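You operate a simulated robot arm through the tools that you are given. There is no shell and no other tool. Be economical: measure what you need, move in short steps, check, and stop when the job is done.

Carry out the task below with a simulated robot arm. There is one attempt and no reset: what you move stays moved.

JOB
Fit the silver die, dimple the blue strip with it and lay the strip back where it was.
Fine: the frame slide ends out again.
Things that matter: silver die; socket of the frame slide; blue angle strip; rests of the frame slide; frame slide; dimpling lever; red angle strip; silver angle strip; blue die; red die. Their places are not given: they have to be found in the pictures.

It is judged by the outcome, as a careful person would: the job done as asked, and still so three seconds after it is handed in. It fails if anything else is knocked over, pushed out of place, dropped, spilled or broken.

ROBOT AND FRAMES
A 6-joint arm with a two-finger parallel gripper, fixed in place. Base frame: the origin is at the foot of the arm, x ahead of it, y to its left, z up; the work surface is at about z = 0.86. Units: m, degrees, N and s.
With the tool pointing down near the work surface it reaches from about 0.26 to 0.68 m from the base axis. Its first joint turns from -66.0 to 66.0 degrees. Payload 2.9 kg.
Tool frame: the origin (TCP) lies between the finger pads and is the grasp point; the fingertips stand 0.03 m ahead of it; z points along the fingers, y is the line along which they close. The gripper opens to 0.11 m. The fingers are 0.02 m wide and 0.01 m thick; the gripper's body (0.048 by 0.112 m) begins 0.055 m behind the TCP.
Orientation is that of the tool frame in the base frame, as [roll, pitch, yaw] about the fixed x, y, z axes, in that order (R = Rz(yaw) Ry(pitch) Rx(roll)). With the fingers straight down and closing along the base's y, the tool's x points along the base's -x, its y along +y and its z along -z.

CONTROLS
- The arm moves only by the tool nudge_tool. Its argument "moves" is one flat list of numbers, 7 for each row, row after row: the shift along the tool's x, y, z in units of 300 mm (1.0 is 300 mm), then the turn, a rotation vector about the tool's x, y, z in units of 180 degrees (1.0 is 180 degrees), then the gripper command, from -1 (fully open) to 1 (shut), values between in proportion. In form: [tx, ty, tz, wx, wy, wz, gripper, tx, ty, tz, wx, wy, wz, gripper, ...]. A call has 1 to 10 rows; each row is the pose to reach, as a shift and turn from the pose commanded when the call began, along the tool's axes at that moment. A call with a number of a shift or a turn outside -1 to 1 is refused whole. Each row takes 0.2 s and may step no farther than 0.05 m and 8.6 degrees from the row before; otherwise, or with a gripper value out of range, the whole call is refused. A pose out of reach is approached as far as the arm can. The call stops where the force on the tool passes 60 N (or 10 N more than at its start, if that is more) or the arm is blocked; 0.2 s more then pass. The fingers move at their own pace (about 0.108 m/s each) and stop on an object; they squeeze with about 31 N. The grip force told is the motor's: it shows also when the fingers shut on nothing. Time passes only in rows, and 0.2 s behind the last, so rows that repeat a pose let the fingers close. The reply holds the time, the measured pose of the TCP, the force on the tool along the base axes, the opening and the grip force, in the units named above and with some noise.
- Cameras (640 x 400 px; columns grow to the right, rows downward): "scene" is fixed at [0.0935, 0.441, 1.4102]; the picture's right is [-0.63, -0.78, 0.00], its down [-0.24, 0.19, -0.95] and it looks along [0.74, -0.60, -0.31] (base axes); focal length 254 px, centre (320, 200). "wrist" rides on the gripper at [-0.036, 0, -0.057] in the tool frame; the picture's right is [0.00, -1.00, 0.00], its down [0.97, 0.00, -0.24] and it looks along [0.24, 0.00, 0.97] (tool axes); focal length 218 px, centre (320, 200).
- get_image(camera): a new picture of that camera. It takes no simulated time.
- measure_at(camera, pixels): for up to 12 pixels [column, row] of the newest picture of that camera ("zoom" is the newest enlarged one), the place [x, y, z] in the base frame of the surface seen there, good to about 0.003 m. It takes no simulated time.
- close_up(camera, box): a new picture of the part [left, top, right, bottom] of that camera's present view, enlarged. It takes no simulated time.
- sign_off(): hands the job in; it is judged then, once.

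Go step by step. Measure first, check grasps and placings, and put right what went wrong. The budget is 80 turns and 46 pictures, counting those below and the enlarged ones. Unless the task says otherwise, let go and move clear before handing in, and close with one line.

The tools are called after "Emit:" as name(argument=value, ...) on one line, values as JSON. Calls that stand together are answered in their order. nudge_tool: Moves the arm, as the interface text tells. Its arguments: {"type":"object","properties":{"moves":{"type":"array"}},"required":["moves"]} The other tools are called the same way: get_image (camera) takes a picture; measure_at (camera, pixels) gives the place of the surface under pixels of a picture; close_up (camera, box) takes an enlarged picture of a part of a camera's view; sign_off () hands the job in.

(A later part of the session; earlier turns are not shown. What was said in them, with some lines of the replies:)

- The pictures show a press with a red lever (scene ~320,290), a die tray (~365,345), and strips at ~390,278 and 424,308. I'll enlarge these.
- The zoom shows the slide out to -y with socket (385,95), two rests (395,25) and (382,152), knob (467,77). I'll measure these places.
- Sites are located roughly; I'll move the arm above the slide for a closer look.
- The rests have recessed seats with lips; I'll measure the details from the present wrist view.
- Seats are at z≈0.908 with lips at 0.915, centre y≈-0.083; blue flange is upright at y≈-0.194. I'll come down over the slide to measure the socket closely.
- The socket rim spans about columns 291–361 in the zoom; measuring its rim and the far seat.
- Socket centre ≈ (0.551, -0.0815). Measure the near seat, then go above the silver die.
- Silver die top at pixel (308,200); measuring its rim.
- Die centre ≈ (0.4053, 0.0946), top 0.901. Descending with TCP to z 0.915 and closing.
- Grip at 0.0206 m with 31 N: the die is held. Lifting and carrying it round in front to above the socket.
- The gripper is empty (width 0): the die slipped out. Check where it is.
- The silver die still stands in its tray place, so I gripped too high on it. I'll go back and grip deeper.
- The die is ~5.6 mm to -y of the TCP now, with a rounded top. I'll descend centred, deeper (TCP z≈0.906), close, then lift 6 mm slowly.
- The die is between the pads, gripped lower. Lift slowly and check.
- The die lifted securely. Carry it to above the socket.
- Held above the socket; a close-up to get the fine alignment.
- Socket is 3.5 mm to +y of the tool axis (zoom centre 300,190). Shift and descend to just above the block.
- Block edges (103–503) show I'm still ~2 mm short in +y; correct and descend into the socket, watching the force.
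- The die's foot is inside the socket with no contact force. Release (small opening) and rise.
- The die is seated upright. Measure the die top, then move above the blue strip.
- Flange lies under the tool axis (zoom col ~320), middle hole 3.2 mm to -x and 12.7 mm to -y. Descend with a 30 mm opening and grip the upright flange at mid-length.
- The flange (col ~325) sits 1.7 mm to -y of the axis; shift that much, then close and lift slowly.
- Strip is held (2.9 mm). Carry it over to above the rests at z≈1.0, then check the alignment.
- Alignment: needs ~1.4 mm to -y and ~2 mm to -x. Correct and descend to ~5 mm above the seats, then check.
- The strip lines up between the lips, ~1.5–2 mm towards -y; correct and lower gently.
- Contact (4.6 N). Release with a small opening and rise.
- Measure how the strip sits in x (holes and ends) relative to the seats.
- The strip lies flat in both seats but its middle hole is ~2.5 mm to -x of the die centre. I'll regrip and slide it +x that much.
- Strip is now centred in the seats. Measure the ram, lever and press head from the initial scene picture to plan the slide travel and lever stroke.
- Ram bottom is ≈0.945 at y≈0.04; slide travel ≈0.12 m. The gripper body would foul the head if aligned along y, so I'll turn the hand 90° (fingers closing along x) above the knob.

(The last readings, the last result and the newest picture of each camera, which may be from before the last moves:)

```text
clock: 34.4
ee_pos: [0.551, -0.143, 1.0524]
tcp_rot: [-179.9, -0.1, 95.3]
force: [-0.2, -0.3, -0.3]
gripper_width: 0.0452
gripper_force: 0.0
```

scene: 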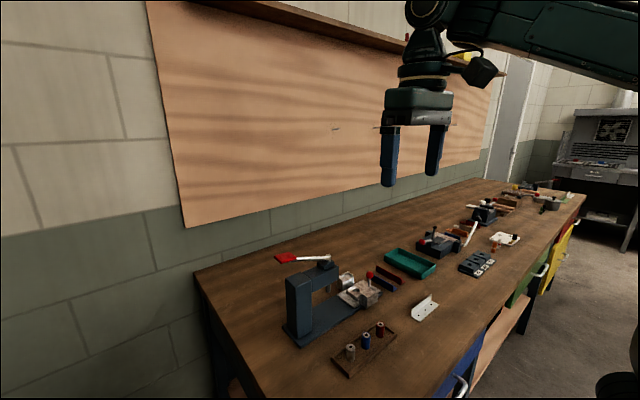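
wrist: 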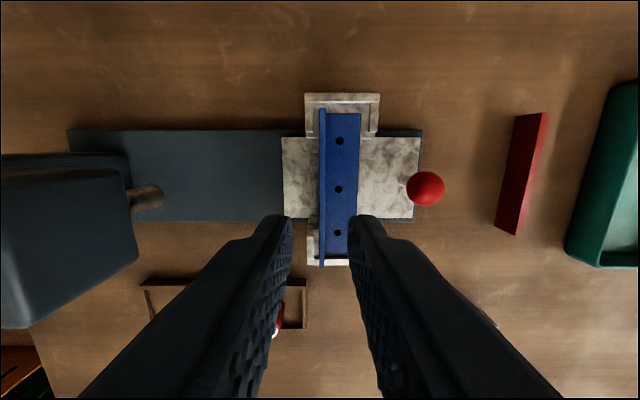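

Turned to yaw 95°. Finish the turn and tilt 15° so the hand leans away from the press head.

Emit:
nudge_tool(moves=[0, 0, 0, 0, 0, 0.0294, 0.18])

Emit:
nudge_tool(moves=[0, 0, 0, 0, 0.0417, 0, 0.18, 0, 0, 0, 0, 0.0833, 0, 0.18, 0, 0, 0, 0, 0.0833, 0, 0.18])

Emit:
get_image(camera="wrist")

```text
clock: 34.8
ee_pos: [0.5527, -0.1439, 1.0525]
tcp_rot: [179.9, -0.1, 90.0]
force: [0.5, 0.4, 0.4]
gripper_width: 0.0451
gripper_force: 0.0
```

```text
clock: 35.6
ee_pos: [0.5501, -0.1458, 1.0505]
tcp_rot: [179.7, -13.5, 90.1]
force: [0.0, -0.2, 0.7]
gripper_width: 0.0451
gripper_force: 0.0
```

```text
7 pictures are left
```

wrist: 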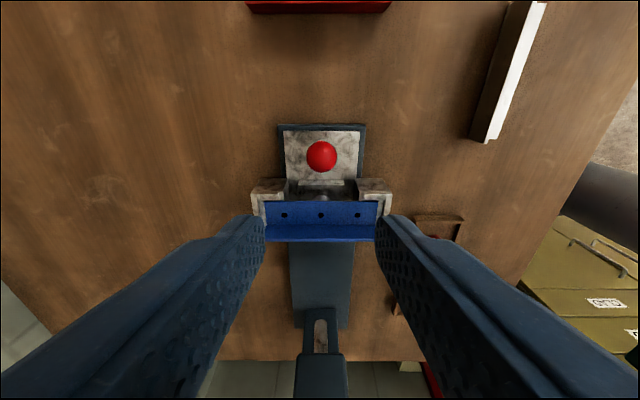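

Knob is at col 321, aligned in x. Descend onto the ball with fingers astride in x, and close.

Emit:
nudge_tool(moves=[-0.0228, 0, 0.106, 0, 0, 0, 0.18, -0.0456, 0, 0.212, 0, 0, 0, 0.18, -0.0685, 0, 0.318, 0, 0, 0, 0.18, -0.0913, 0, 0.4237, 0, 0, 0, 0.18, -0.0913, 0, 0.4237, 0, 0, 0, 0.18, -0.0913, 0, 0.4237, 0, 0, 0, 1, -0.0913, 0, 0.4237, 0, 0, 0, 1, -0.0913, 0, 0.4237, 0, 0, 0, 1])

```text
clock: 37.4
ee_pos: [0.5504, -0.1371, 0.9194]
tcp_rot: [-179.7, -15.2, 90.0]
force: [-23.0, 0.1, 2.9]
gripper_width: 0.0252
gripper_force: 45.1
```

Gripped the ball (25 mm) but with 23 N side load along x; relax by shifting slightly toward -x.

Emit:
nudge_tool(moves=[0, -0.005, 0, 0, 0, 0, 1, 0, -0.005, 0, 0, 0, 0, 1])

```text
clock: 38.0
ee_pos: [0.5501, -0.1357, 0.9201]
tcp_rot: [-179.9, -15.1, 90.2]
force: [-12.2, 2.8, -10.8]
gripper_width: 0.0251
gripper_force: 45.4
```

Load halved; relax a bit more and begin pushing the slide in along +y.

Emit:
nudge_tool(moves=[0, -0.005, 0, 0, 0, 0, 1, 0.032, -0.005, 0.0087, 0, 0, 0, 1, 0.064, -0.005, 0.0174, 0, 0, 0, 1, 0.096, -0.005, 0.026, 0, 0, 0, 1, 0.128, -0.005, 0.0347, 0, 0, 0, 1, 0.16, -0.005, 0.0433, 0, 0, 0, 1, 0.193, -0.005, 0.052, 0, 0, 0, 1])

```text
clock: 39.6
ee_pos: [0.5517, -0.0771, 0.921]
tcp_rot: [-179.9, -15.0, 90.2]
force: [22.7, -1.1, -34.6]
gripper_width: 0.0254
gripper_force: 45.5
```

Slide moved ~6 cm; side/vertical loads built up (x +23, z -35 N). Correct by +2 mm x and -3 mm z, then check.

Emit:
nudge_tool(moves=[-0.0026, 0.006, 0.0097, 0, 0, 0, 1, -0.0026, 0.006, 0.0097, 0, 0, 0, 1])

Emit:
close_up(camera="scene", box=[270, 240, 400, 321])

```text
clock: 40.2
ee_pos: [0.5503, -0.0772, 0.9215]
tcp_rot: [179.8, -15.1, 90.3]
force: [6.1, 0.7, -6.0]
gripper_width: 0.0251
gripper_force: 45.3
```

```text
4.92 times, centred on (335, 280) of scene
```

zoom: 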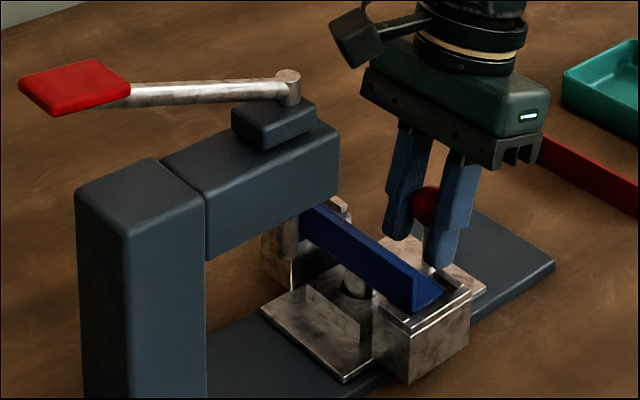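

The slide follows well. A box on the hand's +y side needs checking against the lever pivot.

Emit:
measure_at(camera="zoom", pixels=[[345, 30], [372, 62], [362, 66], [340, 40], [289, 74], [330, 120], [430, 205], [440, 40], [400, 72]])

```text
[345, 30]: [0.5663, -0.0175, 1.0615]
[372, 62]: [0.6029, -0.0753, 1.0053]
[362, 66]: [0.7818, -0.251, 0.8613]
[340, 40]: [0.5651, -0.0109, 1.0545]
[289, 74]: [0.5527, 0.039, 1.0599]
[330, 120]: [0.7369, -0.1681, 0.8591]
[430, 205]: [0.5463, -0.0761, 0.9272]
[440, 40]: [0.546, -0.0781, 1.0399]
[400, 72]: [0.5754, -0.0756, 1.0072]
```

The hand's box (z≈1.04–1.06, y up to -0.011) would hit the lever pivot after 6 cm more. Pivot the hand about the ball by 20° more tilt away from the press.

Emit:
nudge_tool(moves=[0, 0, 0, 0, 0.037, 0, 1, 0, 0, 0, 0, 0.074, 0, 1, 0, 0, 0, 0, 0.111, 0, 1, 0, 0, 0, 0, 0.111, 0, 1])

```text
clock: 41.2
ee_pos: [0.5498, -0.0755, 0.922]
tcp_rot: [179.9, -35.1, 90.1]
force: [-3.7, -1.8, 14.1]
gripper_width: 0.0253
gripper_force: 45.1
```

Tilt done. Push on 5 cm.

Emit:
nudge_tool(moves=[0.0273, 0, 0.0191, 0, 0, 0, 1, 0.0546, 0, 0.0382, 0, 0, 0, 1, 0.0819, 0, 0.0574, 0, 0, 0, 1, 0.1092, 0, 0.0765, 0, 0, 0, 1, 0.1365, 0, 0.0956, 0, 0, 0, 1])

```text
clock: 42.4
ee_pos: [0.55, -0.0269, 0.9197]
tcp_rot: [179.6, -35.2, 90.4]
force: [-5.7, -0.5, 32.0]
gripper_width: 0.0253
gripper_force: 45.1
```

Vertical load 32 N; ease up 3 mm and push on in small steps until the end stop.

Emit:
nudge_tool(moves=[0.0057, 0, -0.0082, 0, 0, 0, 1, 0.0166, 0, -0.0005, 0, 0, 0, 1, 0.0275, 0, 0.0071, 0, 0, 0, 1, 0.0384, 0, 0.0148, 0, 0, 0, 1])

```text
clock: 43.4
ee_pos: [0.551, -0.0149, 0.9191]
tcp_rot: [-179.8, -35.0, 89.9]
force: [-4.8, -7.8, 1.8]
gripper_width: 0.0247
gripper_force: 45.0
```

Travel ≈0.12 m and y-force starts to rise; push a few mm more to confirm the stop.

Emit:
nudge_tool(moves=[0.0055, 0, 0.0038, 0, 0, 0, 1, 0.0109, 0, 0.0077, 0, 0, 0, 1, 0.0109, 0, 0.0077, 0, 0, 0, 1])

Emit:
close_up(camera="scene", box=[270, 240, 400, 321])

```text
clock: 44.2
ee_pos: [0.5502, -0.0146, 0.9189]
tcp_rot: [-179.7, -34.9, 89.6]
force: [-9.9, -33.7, -6.2]
gripper_width: 0.0254
gripper_force: 45.6
```

```text
4.92 times, centred on (335, 280) of scene
```

zoom: 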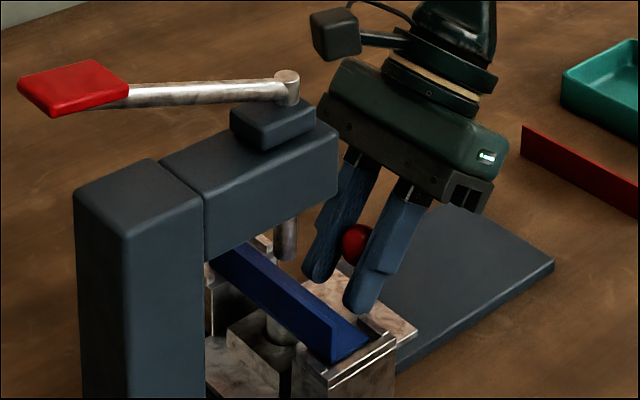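

The slide is at its stop with the strip under the ram. Unload, open, and back off along the fingers, then rise and straighten.

Emit:
nudge_tool(moves=[-0.0109, 0, -0.0077, 0, 0, 0, 1, -0.0109, 0, -0.0077, 0, 0, 0, 0.5, -0.0109, 0, -0.0077, 0, 0, 0, 0.18, -0.0109, 0, -0.0077, 0, 0, 0, 0.18, -0.0109, 0, -0.13, 0, 0, 0, 0.18, -0.0109, 0, -0.26, 0, 0, 0, 0.18, -0.0109, 0, -0.4, 0, 0, 0, 0.18, -0.0109, 0, -0.54, 0, 0, 0, 0.18])

Emit:
nudge_tool(moves=[0.057, 0, -0.082, 0, -0.039, 0, 0.6, 0.115, 0, -0.164, 0, -0.078, 0, 1, 0.172, 0, -0.246, 0, -0.117, 0, 1, 0.23, 0, -0.328, 0, -0.156, 0, 1, 0.287, 0, -0.41, 0, -0.194, 0, 1])

```text
clock: 46.0
ee_pos: [0.5305, -0.0889, 1.025]
tcp_rot: [179.7, -34.9, 90.2]
force: [0.6, 0.6, 0.2]
gripper_width: 0.0451
gripper_force: 0.1
out of reach, approached as far as the arm can: row 7, 8
```

```text
clock: 47.2
ee_pos: [0.524, -0.0943, 1.1727]
tcp_rot: [179.9, -0.6, 90.6]
force: [-0.5, 0.7, 0.2]
gripper_width: 0.0
gripper_force: 31.0
out of reach, approached as far as the arm can: row 2, 3, 4, 5
```

Clipped by reach but clear (tips at ~1.14). Move over to the lever paddle at y≈0.18, keeping height.

Emit:
nudge_tool(moves=[0.13, 0.012, 0, 0, 0, 0, 1, 0.26, 0.024, 0, 0, 0, 0, 1, 0.39, 0.036, 0, 0, 0, 0, 1, 0.52, 0.05, 0, 0, 0, 0, 1, 0.65, 0.06, 0, 0, 0, 0, 1, 0.78, 0.07, 0, 0, 0, 0, 1, 0.92, 0.08, 0, 0, 0, 0, 1])

```text
clock: 48.8
ee_pos: [0.5476, 0.1863, 1.1702]
tcp_rot: [-180.0, -0.1, 90.2]
force: [0.3, -0.1, 0.0]
gripper_width: 0.0
gripper_force: 31.3
```

Above the paddle. Press down in steps, watching force.

Emit:
nudge_tool(moves=[-0.01, 0, 0.06, 0, 0, 0, 1, -0.01, 0, 0.1, 0, 0, 0, 1, -0.01, 0, 0.12, 0, 0, 0, 1, -0.01, 0, 0.14, 0, 0, 0, 1, -0.01, 0, 0.16, 0, 0, 0, 1, -0.01, 0, 0.18, 0, 0, 0, 1])

```text
clock: 50.2
ee_pos: [0.548, 0.1807, 1.1194]
tcp_rot: [179.8, -0.1, 90.3]
force: [-0.3, 0.2, 3.1]
gripper_width: 0.0001
gripper_force: 31.2
```

The lever yields (3 N, ~15 mm). Continue pressing.

Emit:
nudge_tool(moves=[0.003, 0, 0.03, 0, 0, 0, 1, 0.006, 0, 0.06, 0, 0, 0, 1, 0.01, 0, 0.09, 0, 0, 0, 1, 0.01, 0, 0.12, 0, 0, 0, 1, 0.01, 0, 0.15, 0, 0, 0, 1])

Emit:
close_up(camera="scene", box=[250, 225, 400, 319])

```text
clock: 51.4
ee_pos: [0.5463, 0.1836, 1.0744]
tcp_rot: [179.9, -0.1, 90.2]
force: [-1.5, 2.9, 4.2]
gripper_width: 0.0001
gripper_force: 30.8
```

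```text
4.26 times, centred on (325, 272) of scene
```

zoom: 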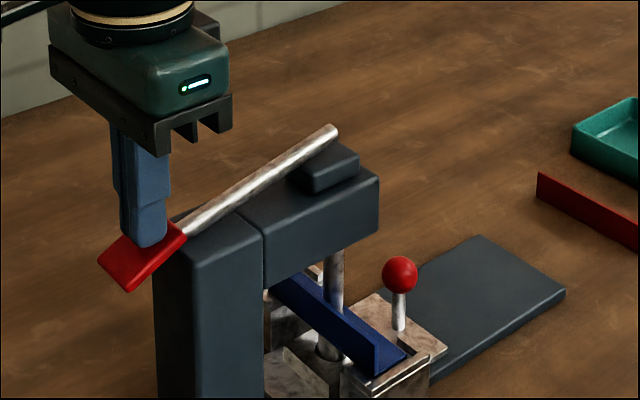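

The ram has come down to the strip. Press on until a firm stop.

Emit:
nudge_tool(moves=[0, 0, 0.02, 0, 0, 0, 1, -0.005, 0, 0.04, 0, 0, 0, 1, -0.01, 0, 0.06, 0, 0, 0, 1, -0.01, 0, 0.08, 0, 0, 0, 1, -0.01, 0, 0.1, 0, 0, 0, 1])

```text
clock: 52.1
ee_pos: [0.5485, 0.1841, 1.0721]
tcp_rot: [178.7, -0.5, 90.3]
force: [0.3, 3.0, 8.2]
gripper_width: 0.0
gripper_force: 30.5
stopped in row 3: the force on the tool passed its limit (the readings are from after the stop); the commanded pose is now the measured one
```

A firm stop (limit passed). Hold a moderate press briefly, then lift off and look.

Emit:
nudge_tool(moves=[0, 0, 0.01, 0, 0, 0, 1, 0, 0, 0.013, 0, 0, 0, 1, 0, 0, 0.013, 0, 0, 0, 1])

Emit:
nudge_tool(moves=[0, 0, -0.05, 0, 0, 0, 1, 0, 0, -0.15, 0, 0, 0, 1, 0, 0, -0.25, 0, 0, 0, 1, 0, 0, -0.35, 0, 0, 0, 1])

Emit:
close_up(camera="scene", box=[250, 225, 400, 319])

```text
clock: 52.9
ee_pos: [0.5474, 0.183, 1.0707]
tcp_rot: [178.5, -0.5, 90.5]
force: [-7.4, 10.2, 34.0]
gripper_width: 0.0002
gripper_force: 31.2
```

```text
clock: 53.9
ee_pos: [0.5451, 0.1816, 1.1707]
tcp_rot: [179.0, -0.5, 90.4]
force: [-1.6, 0.8, 0.8]
gripper_width: 0.0
gripper_force: 30.8
```

```text
4.26 times, centred on (325, 272) of scene
```

zoom: 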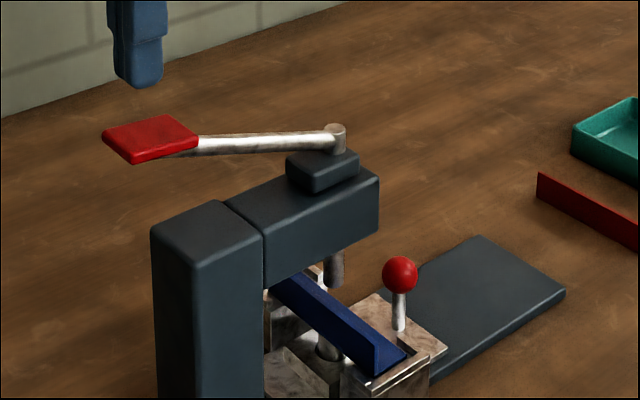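

The strip is pressed and the lever sprang back up by itself. Now return to above the knob to pull the slide out.

Emit:
nudge_tool(moves=[-0.135, 0.002, 0, 0, 0, 0, 1, -0.27, 0.004, 0, 0, 0, 0, 1, -0.405, 0.006, 0, 0, 0, 0, 1, -0.54, 0.008, 0, 0, 0, 0, 1, -0.675, 0.01, 0, 0, 0, 0, 0.6, -0.805, 0.011, 0, 0, 0, 0, 0.18, -0.805, 0.011, 0.15, 0, 0, 0, 0.18, -0.805, 0.011, 0.3, 0, 0, 0, 0.18, -0.805, 0.011, 0.46, 0, 0, 0, 0.18])

```text
clock: 55.9
ee_pos: [0.593, -0.0629, 1.0534]
tcp_rot: [179.1, -0.5, 90.3]
force: [-0.8, -0.2, 0.3]
gripper_width: 0.0451
gripper_force: 0.0
out of reach, approached as far as the arm can: row 8, 9
```

The solver clipped the descent (x drifted to 0.593). Move to the known good pose (0.552, -0.144, 1.05) used earlier.

Emit:
nudge_tool(moves=[-0.05, -0.035, -0.03, 0, 0, 0, 0.18, -0.11, -0.07, -0.03, 0, 0, 0, 0.18, -0.19, -0.105, 0, 0, 0, 0, 0.18, -0.267, -0.14, 0, 0, 0, 0, 0.18, -0.267, -0.14, 0, 0, 0, 0, 0.18])

```text
clock: 57.1
ee_pos: [0.5718, -0.1468, 1.0613]
tcp_rot: [179.1, -0.4, 90.4]
force: [0.0, -0.5, 0.1]
gripper_width: 0.0448
gripper_force: 0.1
out of reach, approached as far as the arm can: row 2, 3, 4, 5
```

Still clipped in x — likely a wrist joint limit from the earlier clipped moves. Rise and turn the hand back to its original yaw to recover the posture.

Emit:
nudge_tool(moves=[0, 0, -0.05, 0, 0, -0.047, 0.18, 0, 0, -0.1, 0, 0, -0.094, 0.18, 0, 0, -0.15, 0, 0, -0.141, 0.18, 0, 0, -0.2, 0, 0, -0.188, 0.18, 0, 0, -0.2, 0, 0, -0.235, 0.18, 0, 0, -0.2, 0, 0, -0.282, 0.18, 0, 0, -0.2, 0, 0, -0.329, 0.18, 0, 0, -0.2, 0, 0, -0.376, 0.18, 0, 0, -0.2, 0, 0, -0.423, 0.18, 0, 0, -0.2, 0, 0, -0.47, 0.18])

```text
clock: 59.3
ee_pos: [0.5714, -0.1498, 1.1216]
tcp_rot: [179.5, 1.0, 175.0]
force: [-0.4, -0.8, 0.7]
gripper_width: 0.045
gripper_force: 0.1
```

Emit:
nudge_tool(moves=[0.034, 0, 0.06, 0.0028, 0.0055, -0.028, 0.18, 0.068, 0.01, 0.12, 0.0028, 0.0055, -0.028, 0.18, 0.068, 0.02, 0.18, 0.0028, 0.0055, -0.028, 0.18, 0.068, 0.023, 0.238, 0.0028, 0.0055, -0.028, 0.18, 0.068, 0.023, 0.238, 0.0028, 0.0055, -0.028, 0.18])

```text
clock: 60.5
ee_pos: [0.5694, -0.1429, 1.06]
tcp_rot: [180.0, -0.1, 180.0]
force: [-0.8, -0.4, -0.3]
gripper_width: 0.0448
gripper_force: 0.0
out of reach, approached as far as the arm can: row 3, 4, 5
```

The same clip appears even in the original orientation, so the arm's posture itself changed. One full scene picture to see it.

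Emit:
get_image(camera="scene")

```text
2 pictures are left
```

scene: 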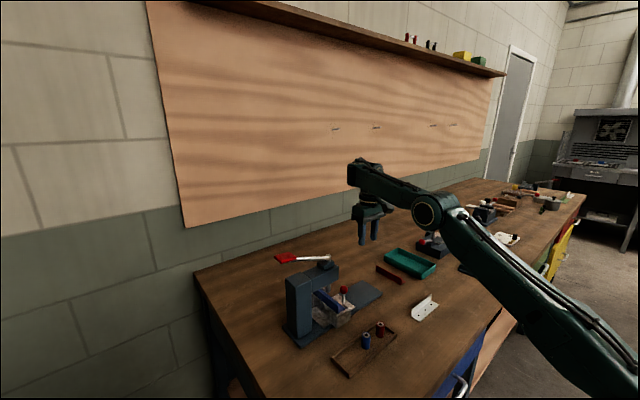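

Emit:
measure_at(camera="scene", pixels=[[425, 212], [395, 188], [362, 172], [480, 240], [540, 300], [600, 360], [630, 385], [368, 212]])

```text
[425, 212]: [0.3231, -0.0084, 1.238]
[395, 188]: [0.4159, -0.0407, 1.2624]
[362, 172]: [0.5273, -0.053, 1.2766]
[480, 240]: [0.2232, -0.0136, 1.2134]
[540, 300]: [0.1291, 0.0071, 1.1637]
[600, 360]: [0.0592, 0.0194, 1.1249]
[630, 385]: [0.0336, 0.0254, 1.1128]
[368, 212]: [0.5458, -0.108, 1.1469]
```

The arm is nearly straight (shoulder ~(0,0,1.1), elbow (0.32,0,1.24)), apparently just past straight on the wrong side. I'll stretch outward to full extension and come back in.

Emit:
nudge_tool(moves=[-0.08, 0, -0.1, 0, 0, 0, 0.18, -0.2, 0, -0.15, 0, 0, 0, 0.18, -0.32, 0, -0.2, 0, 0, 0, 0.18, -0.44, 0, -0.2, 0, 0, 0, 0.18, -0.44, 0, -0.2, 0, 0, 0, 0.18])

```text
clock: 61.7
ee_pos: [0.6251, -0.1254, 1.1033]
tcp_rot: [179.9, 0.1, 180.0]
force: [0.6, -0.3, -0.2]
gripper_width: 0.0454
gripper_force: 0.0
out of reach, approached as far as the arm can: row 2, 3, 4, 5
```

Fully extended now at (0.625,-0.125,1.10). Come back in and see whether the arm folds properly.

Emit:
nudge_tool(moves=[0.08, 0, 0, 0, 0, 0, 0.18, 0.2, 0, 0, 0, 0, 0, 0.18, 0.32, 0, 0, 0, 0, 0, 0.18, 0.43, 0, 0, 0, 0, 0, 0.18, 0.43, 0, 0, 0, 0, 0, 0.18])

```text
clock: 62.9
ee_pos: [0.4955, -0.1285, 1.1035]
tcp_rot: [-180.0, 0.1, -180.0]
force: [-0.7, 0.1, -0.3]
gripper_width: 0.0453
gripper_force: 0.0
```

Folded correctly again (r=0.51, no clipping). Turn the hand and go to above the pushed-in knob.

Emit:
nudge_tool(moves=[-0.03, 0, 0, 0, 0, 0.047, 0.18, -0.06, 0.05, 0, 0, 0, 0.094, 0.18, -0.09, 0.1, 0, 0, 0, 0.141, 0.18, -0.12, 0.15, 0, 0, 0, 0.188, 0.18, -0.15, 0.2, 0, 0, 0, 0.235, 0.18, -0.183, 0.235, 0, 0, 0, 0.282, 0.18, -0.183, 0.235, 0.05, 0, 0, 0.329, 0.18, -0.183, 0.235, 0.1, 0, 0, 0.376, 0.18, -0.183, 0.235, 0.15, 0, 0, 0.423, 0.18, -0.183, 0.235, 0.17, 0, 0, 0.47, 0.18])

Emit:
nudge_tool(moves=[0, 0, 0, 0, 0, 0.03, 0.18])

```text
clock: 65.1
ee_pos: [0.5505, -0.0532, 1.0535]
tcp_rot: [180.0, 0.0, 95.3]
force: [-0.1, -0.3, 0.0]
gripper_width: 0.0453
gripper_force: 0.0
```

```text
clock: 65.5
ee_pos: [0.5506, -0.0535, 1.0545]
tcp_rot: [179.9, 0.0, 90.0]
force: [0.3, -0.2, 0.3]
gripper_width: 0.0449
gripper_force: 0.0
```

Now tilt 35° while lowering to the standoff point of the knob.

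Emit:
nudge_tool(moves=[0, 0, 0.02, 0, 0.039, 0, 0.18, 0, 0, 0.07, 0, 0.078, 0, 0.18, 0, 0, 0.13, 0, 0.117, 0, 0.18, -0.003, 0, 0.2, 0, 0.156, 0, 0.18, -0.005, 0, 0.26, 0, 0.194, 0, 0.18, -0.005, 0, 0.26, 0, 0.194, 0, 0.18])

```text
clock: 66.9
ee_pos: [0.5505, -0.0548, 0.975]
tcp_rot: [180.0, -35.0, 90.0]
force: [0.3, 0.0, 0.4]
gripper_width: 0.0453
gripper_force: 0.1
```

Advance 7 cm along the fingers onto the ball and close.

Emit:
nudge_tool(moves=[0, 0, 0.08, 0, 0, 0, 0.18, 0, 0, 0.16, 0, 0, 0, 0.18, 0, 0, 0.2333, 0, 0, 0, 0.18, 0, 0, 0.2333, 0, 0, 0, 0.18, 0, 0, 0.2333, 0, 0, 0, 1, 0, 0, 0.2333, 0, 0, 0, 1, 0, 0, 0.2333, 0, 0, 0, 1])

```text
clock: 68.5
ee_pos: [0.55, -0.0144, 0.9169]
tcp_rot: [179.9, -35.1, 90.1]
force: [1.3, -0.1, -3.1]
gripper_width: 0.0253
gripper_force: 44.8
```

Ball gripped with little side load. Pull the slide 6 cm out.

Emit:
nudge_tool(moves=[-0.0328, 0, -0.0229, 0, 0, 0, 1, -0.0655, 0, -0.0459, 0, 0, 0, 1, -0.0983, 0, -0.0688, 0, 0, 0, 1, -0.131, 0, -0.0918, 0, 0, 0, 1, -0.1638, 0, -0.1147, 0, 0, 0, 1])

Emit:
nudge_tool(moves=[0, 0, 0, 0, -0.037, 0, 1, 0, 0, 0, 0, -0.074, 0, 1, 0, 0, 0, 0, -0.111, 0, 1, 0, 0, 0, 0, -0.111, 0, 1])

```text
clock: 69.7
ee_pos: [0.5508, -0.0772, 0.9164]
tcp_rot: [-179.9, -35.0, 90.2]
force: [-5.5, 1.2, 0.0]
gripper_width: 0.0253
gripper_force: 45.3
```

```text
clock: 70.7
ee_pos: [0.5506, -0.0748, 0.9159]
tcp_rot: [-179.7, -14.9, 90.1]
force: [-11.7, 0.9, -13.6]
gripper_width: 0.025
gripper_force: 45.0
```

Pull the remaining ~6 cm.

Emit:
nudge_tool(moves=[-0.0393, -0.003, -0.0065, 0, 0, 0, 1, -0.0786, -0.003, -0.017, 0, 0, 0, 1, -0.1178, -0.003, -0.0276, 0, 0, 0, 1, -0.1571, -0.003, -0.038, 0, 0, 0, 1, -0.1964, -0.003, -0.0487, 0, 0, 0, 1, -0.1964, -0.003, -0.0487, 0, 0, 0, 1])

```text
clock: 72.1
ee_pos: [0.5511, -0.1344, 0.9168]
tcp_rot: [179.9, -15.0, 90.2]
force: [10.6, 8.2, -27.8]
gripper_width: 0.0253
gripper_force: 44.5
```

Nearly at the out-stop; pull a little more with vertical relief.

Emit:
nudge_tool(moves=[-0.006, 0.002, 0.0055, 0, 0, 0, 1, -0.0118, 0.003, 0.0055, 0, 0, 0, 1, -0.0118, 0.003, 0.0055, 0, 0, 0, 1])

```text
clock: 72.9
ee_pos: [0.5506, -0.1358, 0.9158]
tcp_rot: [179.8, -15.1, 90.7]
force: [-4.1, 34.7, -2.8]
gripper_width: 0.0253
gripper_force: 45.2
```

Out-stop confirmed (35 N). Relieve, open, and back out the way I came.

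Emit:
nudge_tool(moves=[0.0105, 0, 0.0028, 0, 0, 0, 1, 0.0105, 0, 0.0028, 0, 0, 0, 0.5, 0.0105, 0, 0.0028, 0, 0, 0, 0.18, 0.0105, 0, 0.0028, 0, 0, 0, 0.18, 0.02, 0, -0.08, 0, 0, 0, 0.18, 0.04, 0, -0.19, 0, 0, 0, 0.18, 0.06, 0, -0.3, 0, 0, 0, 0.18, 0.08, 0, -0.4, 0, 0, 0, 0.18])

Emit:
nudge_tool(moves=[0, 0, 0, 0, -0.042, 0, 0.18, 0, 0, 0, 0, -0.0835, 0, 0.18])

```text
clock: 74.7
ee_pos: [0.5472, -0.1481, 1.0367]
tcp_rot: [179.9, -14.9, 90.0]
force: [0.7, 0.7, 0.0]
gripper_width: 0.045
gripper_force: 0.0
```

```text
clock: 75.3
ee_pos: [0.5494, -0.1464, 1.0378]
tcp_rot: [179.9, -0.1, 90.4]
force: [0.0, 0.0, 0.0]
gripper_width: 0.0452
gripper_force: 0.1
```

Turn back to the original yaw above the strip.

Emit:
nudge_tool(moves=[0.03, 0, 0, 0, 0, -0.047, 0.3, 0.06, 0, 0, 0, 0, -0.094, 0.4, 0.09, 0, 0, 0, 0, -0.141, 0.6, 0.12, 0, 0, 0, 0, -0.188, 0.6, 0.15, 0, 0, 0, 0, -0.235, 0.6, 0.18, 0, 0, 0, 0, -0.282, 0.6, 0.21, 0, 0, 0, 0, -0.329, 0.6, 0.24, 0, 0, 0, 0, -0.376, 0.6, 0.263, 0, 0, 0, 0, -0.423, 0.6, 0.263, 0, 0, 0, 0, -0.47, 0.6])

Emit:
nudge_tool(moves=[0, 0, 0, 0, 0, -0.0295, 0.6, 0, 0, 0, 0, 0, -0.0295, 0.6])

Emit:
get_image(camera="wrist")

```text
clock: 77.5
ee_pos: [0.5505, -0.0674, 1.0369]
tcp_rot: [-179.9, 0.1, 174.9]
force: [0.2, 0.1, 0.1]
gripper_width: 0.0221
gripper_force: 0.0
```

```text
clock: 78.1
ee_pos: [0.5496, -0.0686, 1.0372]
tcp_rot: [-180.0, 0.0, -180.0]
force: [-0.2, -0.1, -0.7]
gripper_width: 0.0221
gripper_force: 0.1
```

```text
1 pictures are left
```

wrist: 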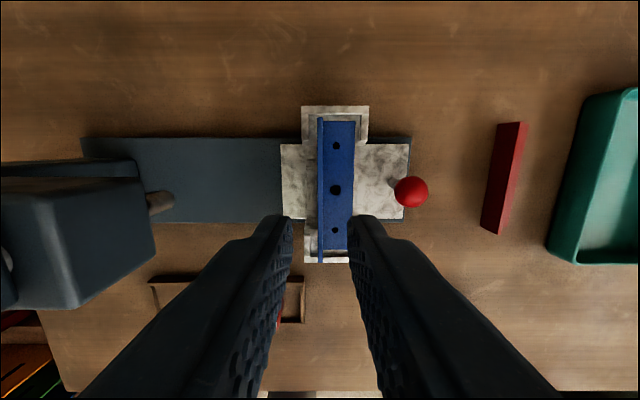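

The middle hole is visibly enlarged (336,190) – dimpled – and the slide is out. Grip the flange (col ~320) and lift slowly.

Emit:
nudge_tool(moves=[0, 0, 0.1, 0, 0, 0, 0.6, 0, 0, 0.2, 0, 0, 0, 0.6, 0, 0, 0.27, 0, 0, 0, 0.6, 0, 0, 0.294, 0, 0, 0, 0.6, 0, 0, 0.294, 0, 0, 0, 0.6, 0, 0, 0.294, 0, 0, 0, 1, 0, 0, 0.294, 0, 0, 0, 1, 0, 0, 0.294, 0, 0, 0, 1])

Emit:
nudge_tool(moves=[0, 0, -0.02, 0, 0, 0, 1, 0, 0, -0.05, 0, 0, 0, 1, 0, 0, -0.09, 0, 0, 0, 1, 0, 0, -0.13, 0, 0, 0, 1, 0, 0, -0.17, 0, 0, 0, 1, 0, 0, -0.17, 0, 0, 0, 1])

```text
clock: 79.9
ee_pos: [0.55, -0.0653, 0.949]
tcp_rot: [180.0, 0.1, 179.9]
force: [0.3, 0.4, -0.2]
gripper_width: 0.0028
gripper_force: 30.5
```

```text
clock: 81.3
ee_pos: [0.55, -0.0651, 1.0007]
tcp_rot: [-179.8, 0.2, 179.9]
force: [-0.5, -0.4, -0.4]
gripper_width: 0.0029
gripper_force: 30.6
```

Strip lifted. Carry it back by the exact reverse displacement (Δy -0.128, Δx -0.0025).

Emit:
nudge_tool(moves=[0, -0.1067, 0, 0, 0, 0, 1, 0.003, -0.2133, 0, 0, 0, 0, 1, 0.006, -0.32, 0, 0, 0, 0, 1, 0.0083, -0.4267, 0, 0, 0, 0, 1, 0.0083, -0.4267, 0.1, 0, 0, 0, 1, 0.0083, -0.4267, 0.2, 0, 0, 0, 1, 0.0083, -0.4267, 0.28, 0, 0, 0, 1, 0.0083, -0.4267, 0.28, 0, 0, 0, 1])

```text
clock: 83.1
ee_pos: [0.5483, -0.1943, 0.9137]
tcp_rot: [-179.8, 0.2, 179.9]
force: [-1.1, -0.2, -1.0]
gripper_width: 0.0032
gripper_force: 30.9
```

Position agrees (~1 mm). Lower gently to the table.

Emit:
nudge_tool(moves=[0, -0.003, 0.02, 0, 0, 0, 1, 0, -0.003, 0.036, 0, 0, 0, 1, 0, -0.003, 0.043, 0, 0, 0, 1, 0, -0.003, 0.046, 0, 0, 0, 1, 0, -0.003, 0.046, 0, 0, 0, 1])

```text
clock: 84.3
ee_pos: [0.5477, -0.1958, 0.9023]
tcp_rot: [179.9, 0.1, 180.0]
force: [0.6, 0.1, -0.4]
gripper_width: 0.0029
gripper_force: 30.8
```

Emit:
nudge_tool(moves=[0, 0, 0.005, 0, 0, 0, 1, 0, 0, 0.01, 0, 0, 0, 1, 0, 0, 0.01, 0, 0, 0, 1])

```text
clock: 85.1
ee_pos: [0.5473, -0.1958, 0.9008]
tcp_rot: [-180.0, 0.1, 179.8]
force: [0.3, -1.0, -0.1]
gripper_width: 0.0027
gripper_force: 30.7
```

No contact yet; a millimetre or two more.

Emit:
nudge_tool(moves=[0, 0, 0.004, 0, 0, 0, 1, 0, 0, 0.007, 0, 0, 0, 1, 0, 0, 0.007, 0, 0, 0, 1])

```text
clock: 85.9
ee_pos: [0.5479, -0.1969, 0.8979]
tcp_rot: [-179.9, 0.2, 179.9]
force: [-4.6, 1.1, 14.2]
gripper_width: 0.003
gripper_force: 31.1
```

Contact (14 N). Release with a small opening, rise, and use the last picture to check.

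Emit:
nudge_tool(moves=[0, 0, -0.003, 0, 0, 0, 1, 0, 0, -0.003, 0, 0, 0, 0.8, 0, 0, -0.003, 0, 0, 0, 0.6, 0, 0, -0.003, 0, 0, 0, 0.6, 0, 0, -0.06, 0, 0, 0, 0.6, 0, 0, -0.16, 0, 0, 0, 0.6, 0, 0, -0.29, 0, 0, 0, 0.6, 0, 0, -0.43, 0, 0, 0, 0.6])

Emit:
close_up(camera="wrist", box=[200, 80, 440, 230])

```text
clock: 87.7
ee_pos: [0.5454, -0.1952, 1.0248]
tcp_rot: [179.9, 0.0, 179.9]
force: [-0.1, -0.1, -0.4]
gripper_width: 0.022
gripper_force: 0.1
```

```text
2.67 times, centred on (320, 155) of wrist
```

zoom: 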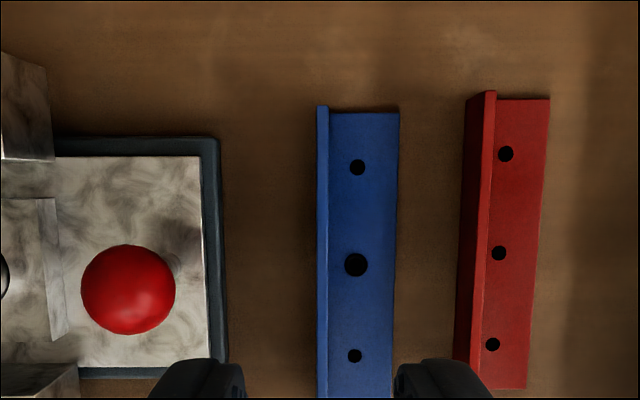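

The last picture shows the blue strip lying flat and dimpled (mid hole at 356,265). It is about 2 mm and 1.5° from its original place relative to the red strip. The slide is out, the lever is up, and the gripper is open and clear, so I'm handing in.

Emit:
sign_off()

```text
The job is handed in.
```

The silver die is in the slide's socket, and the blue strip is dimpled and laid back within about 2 mm and 1.5° of its original place; the frame slide is out again.
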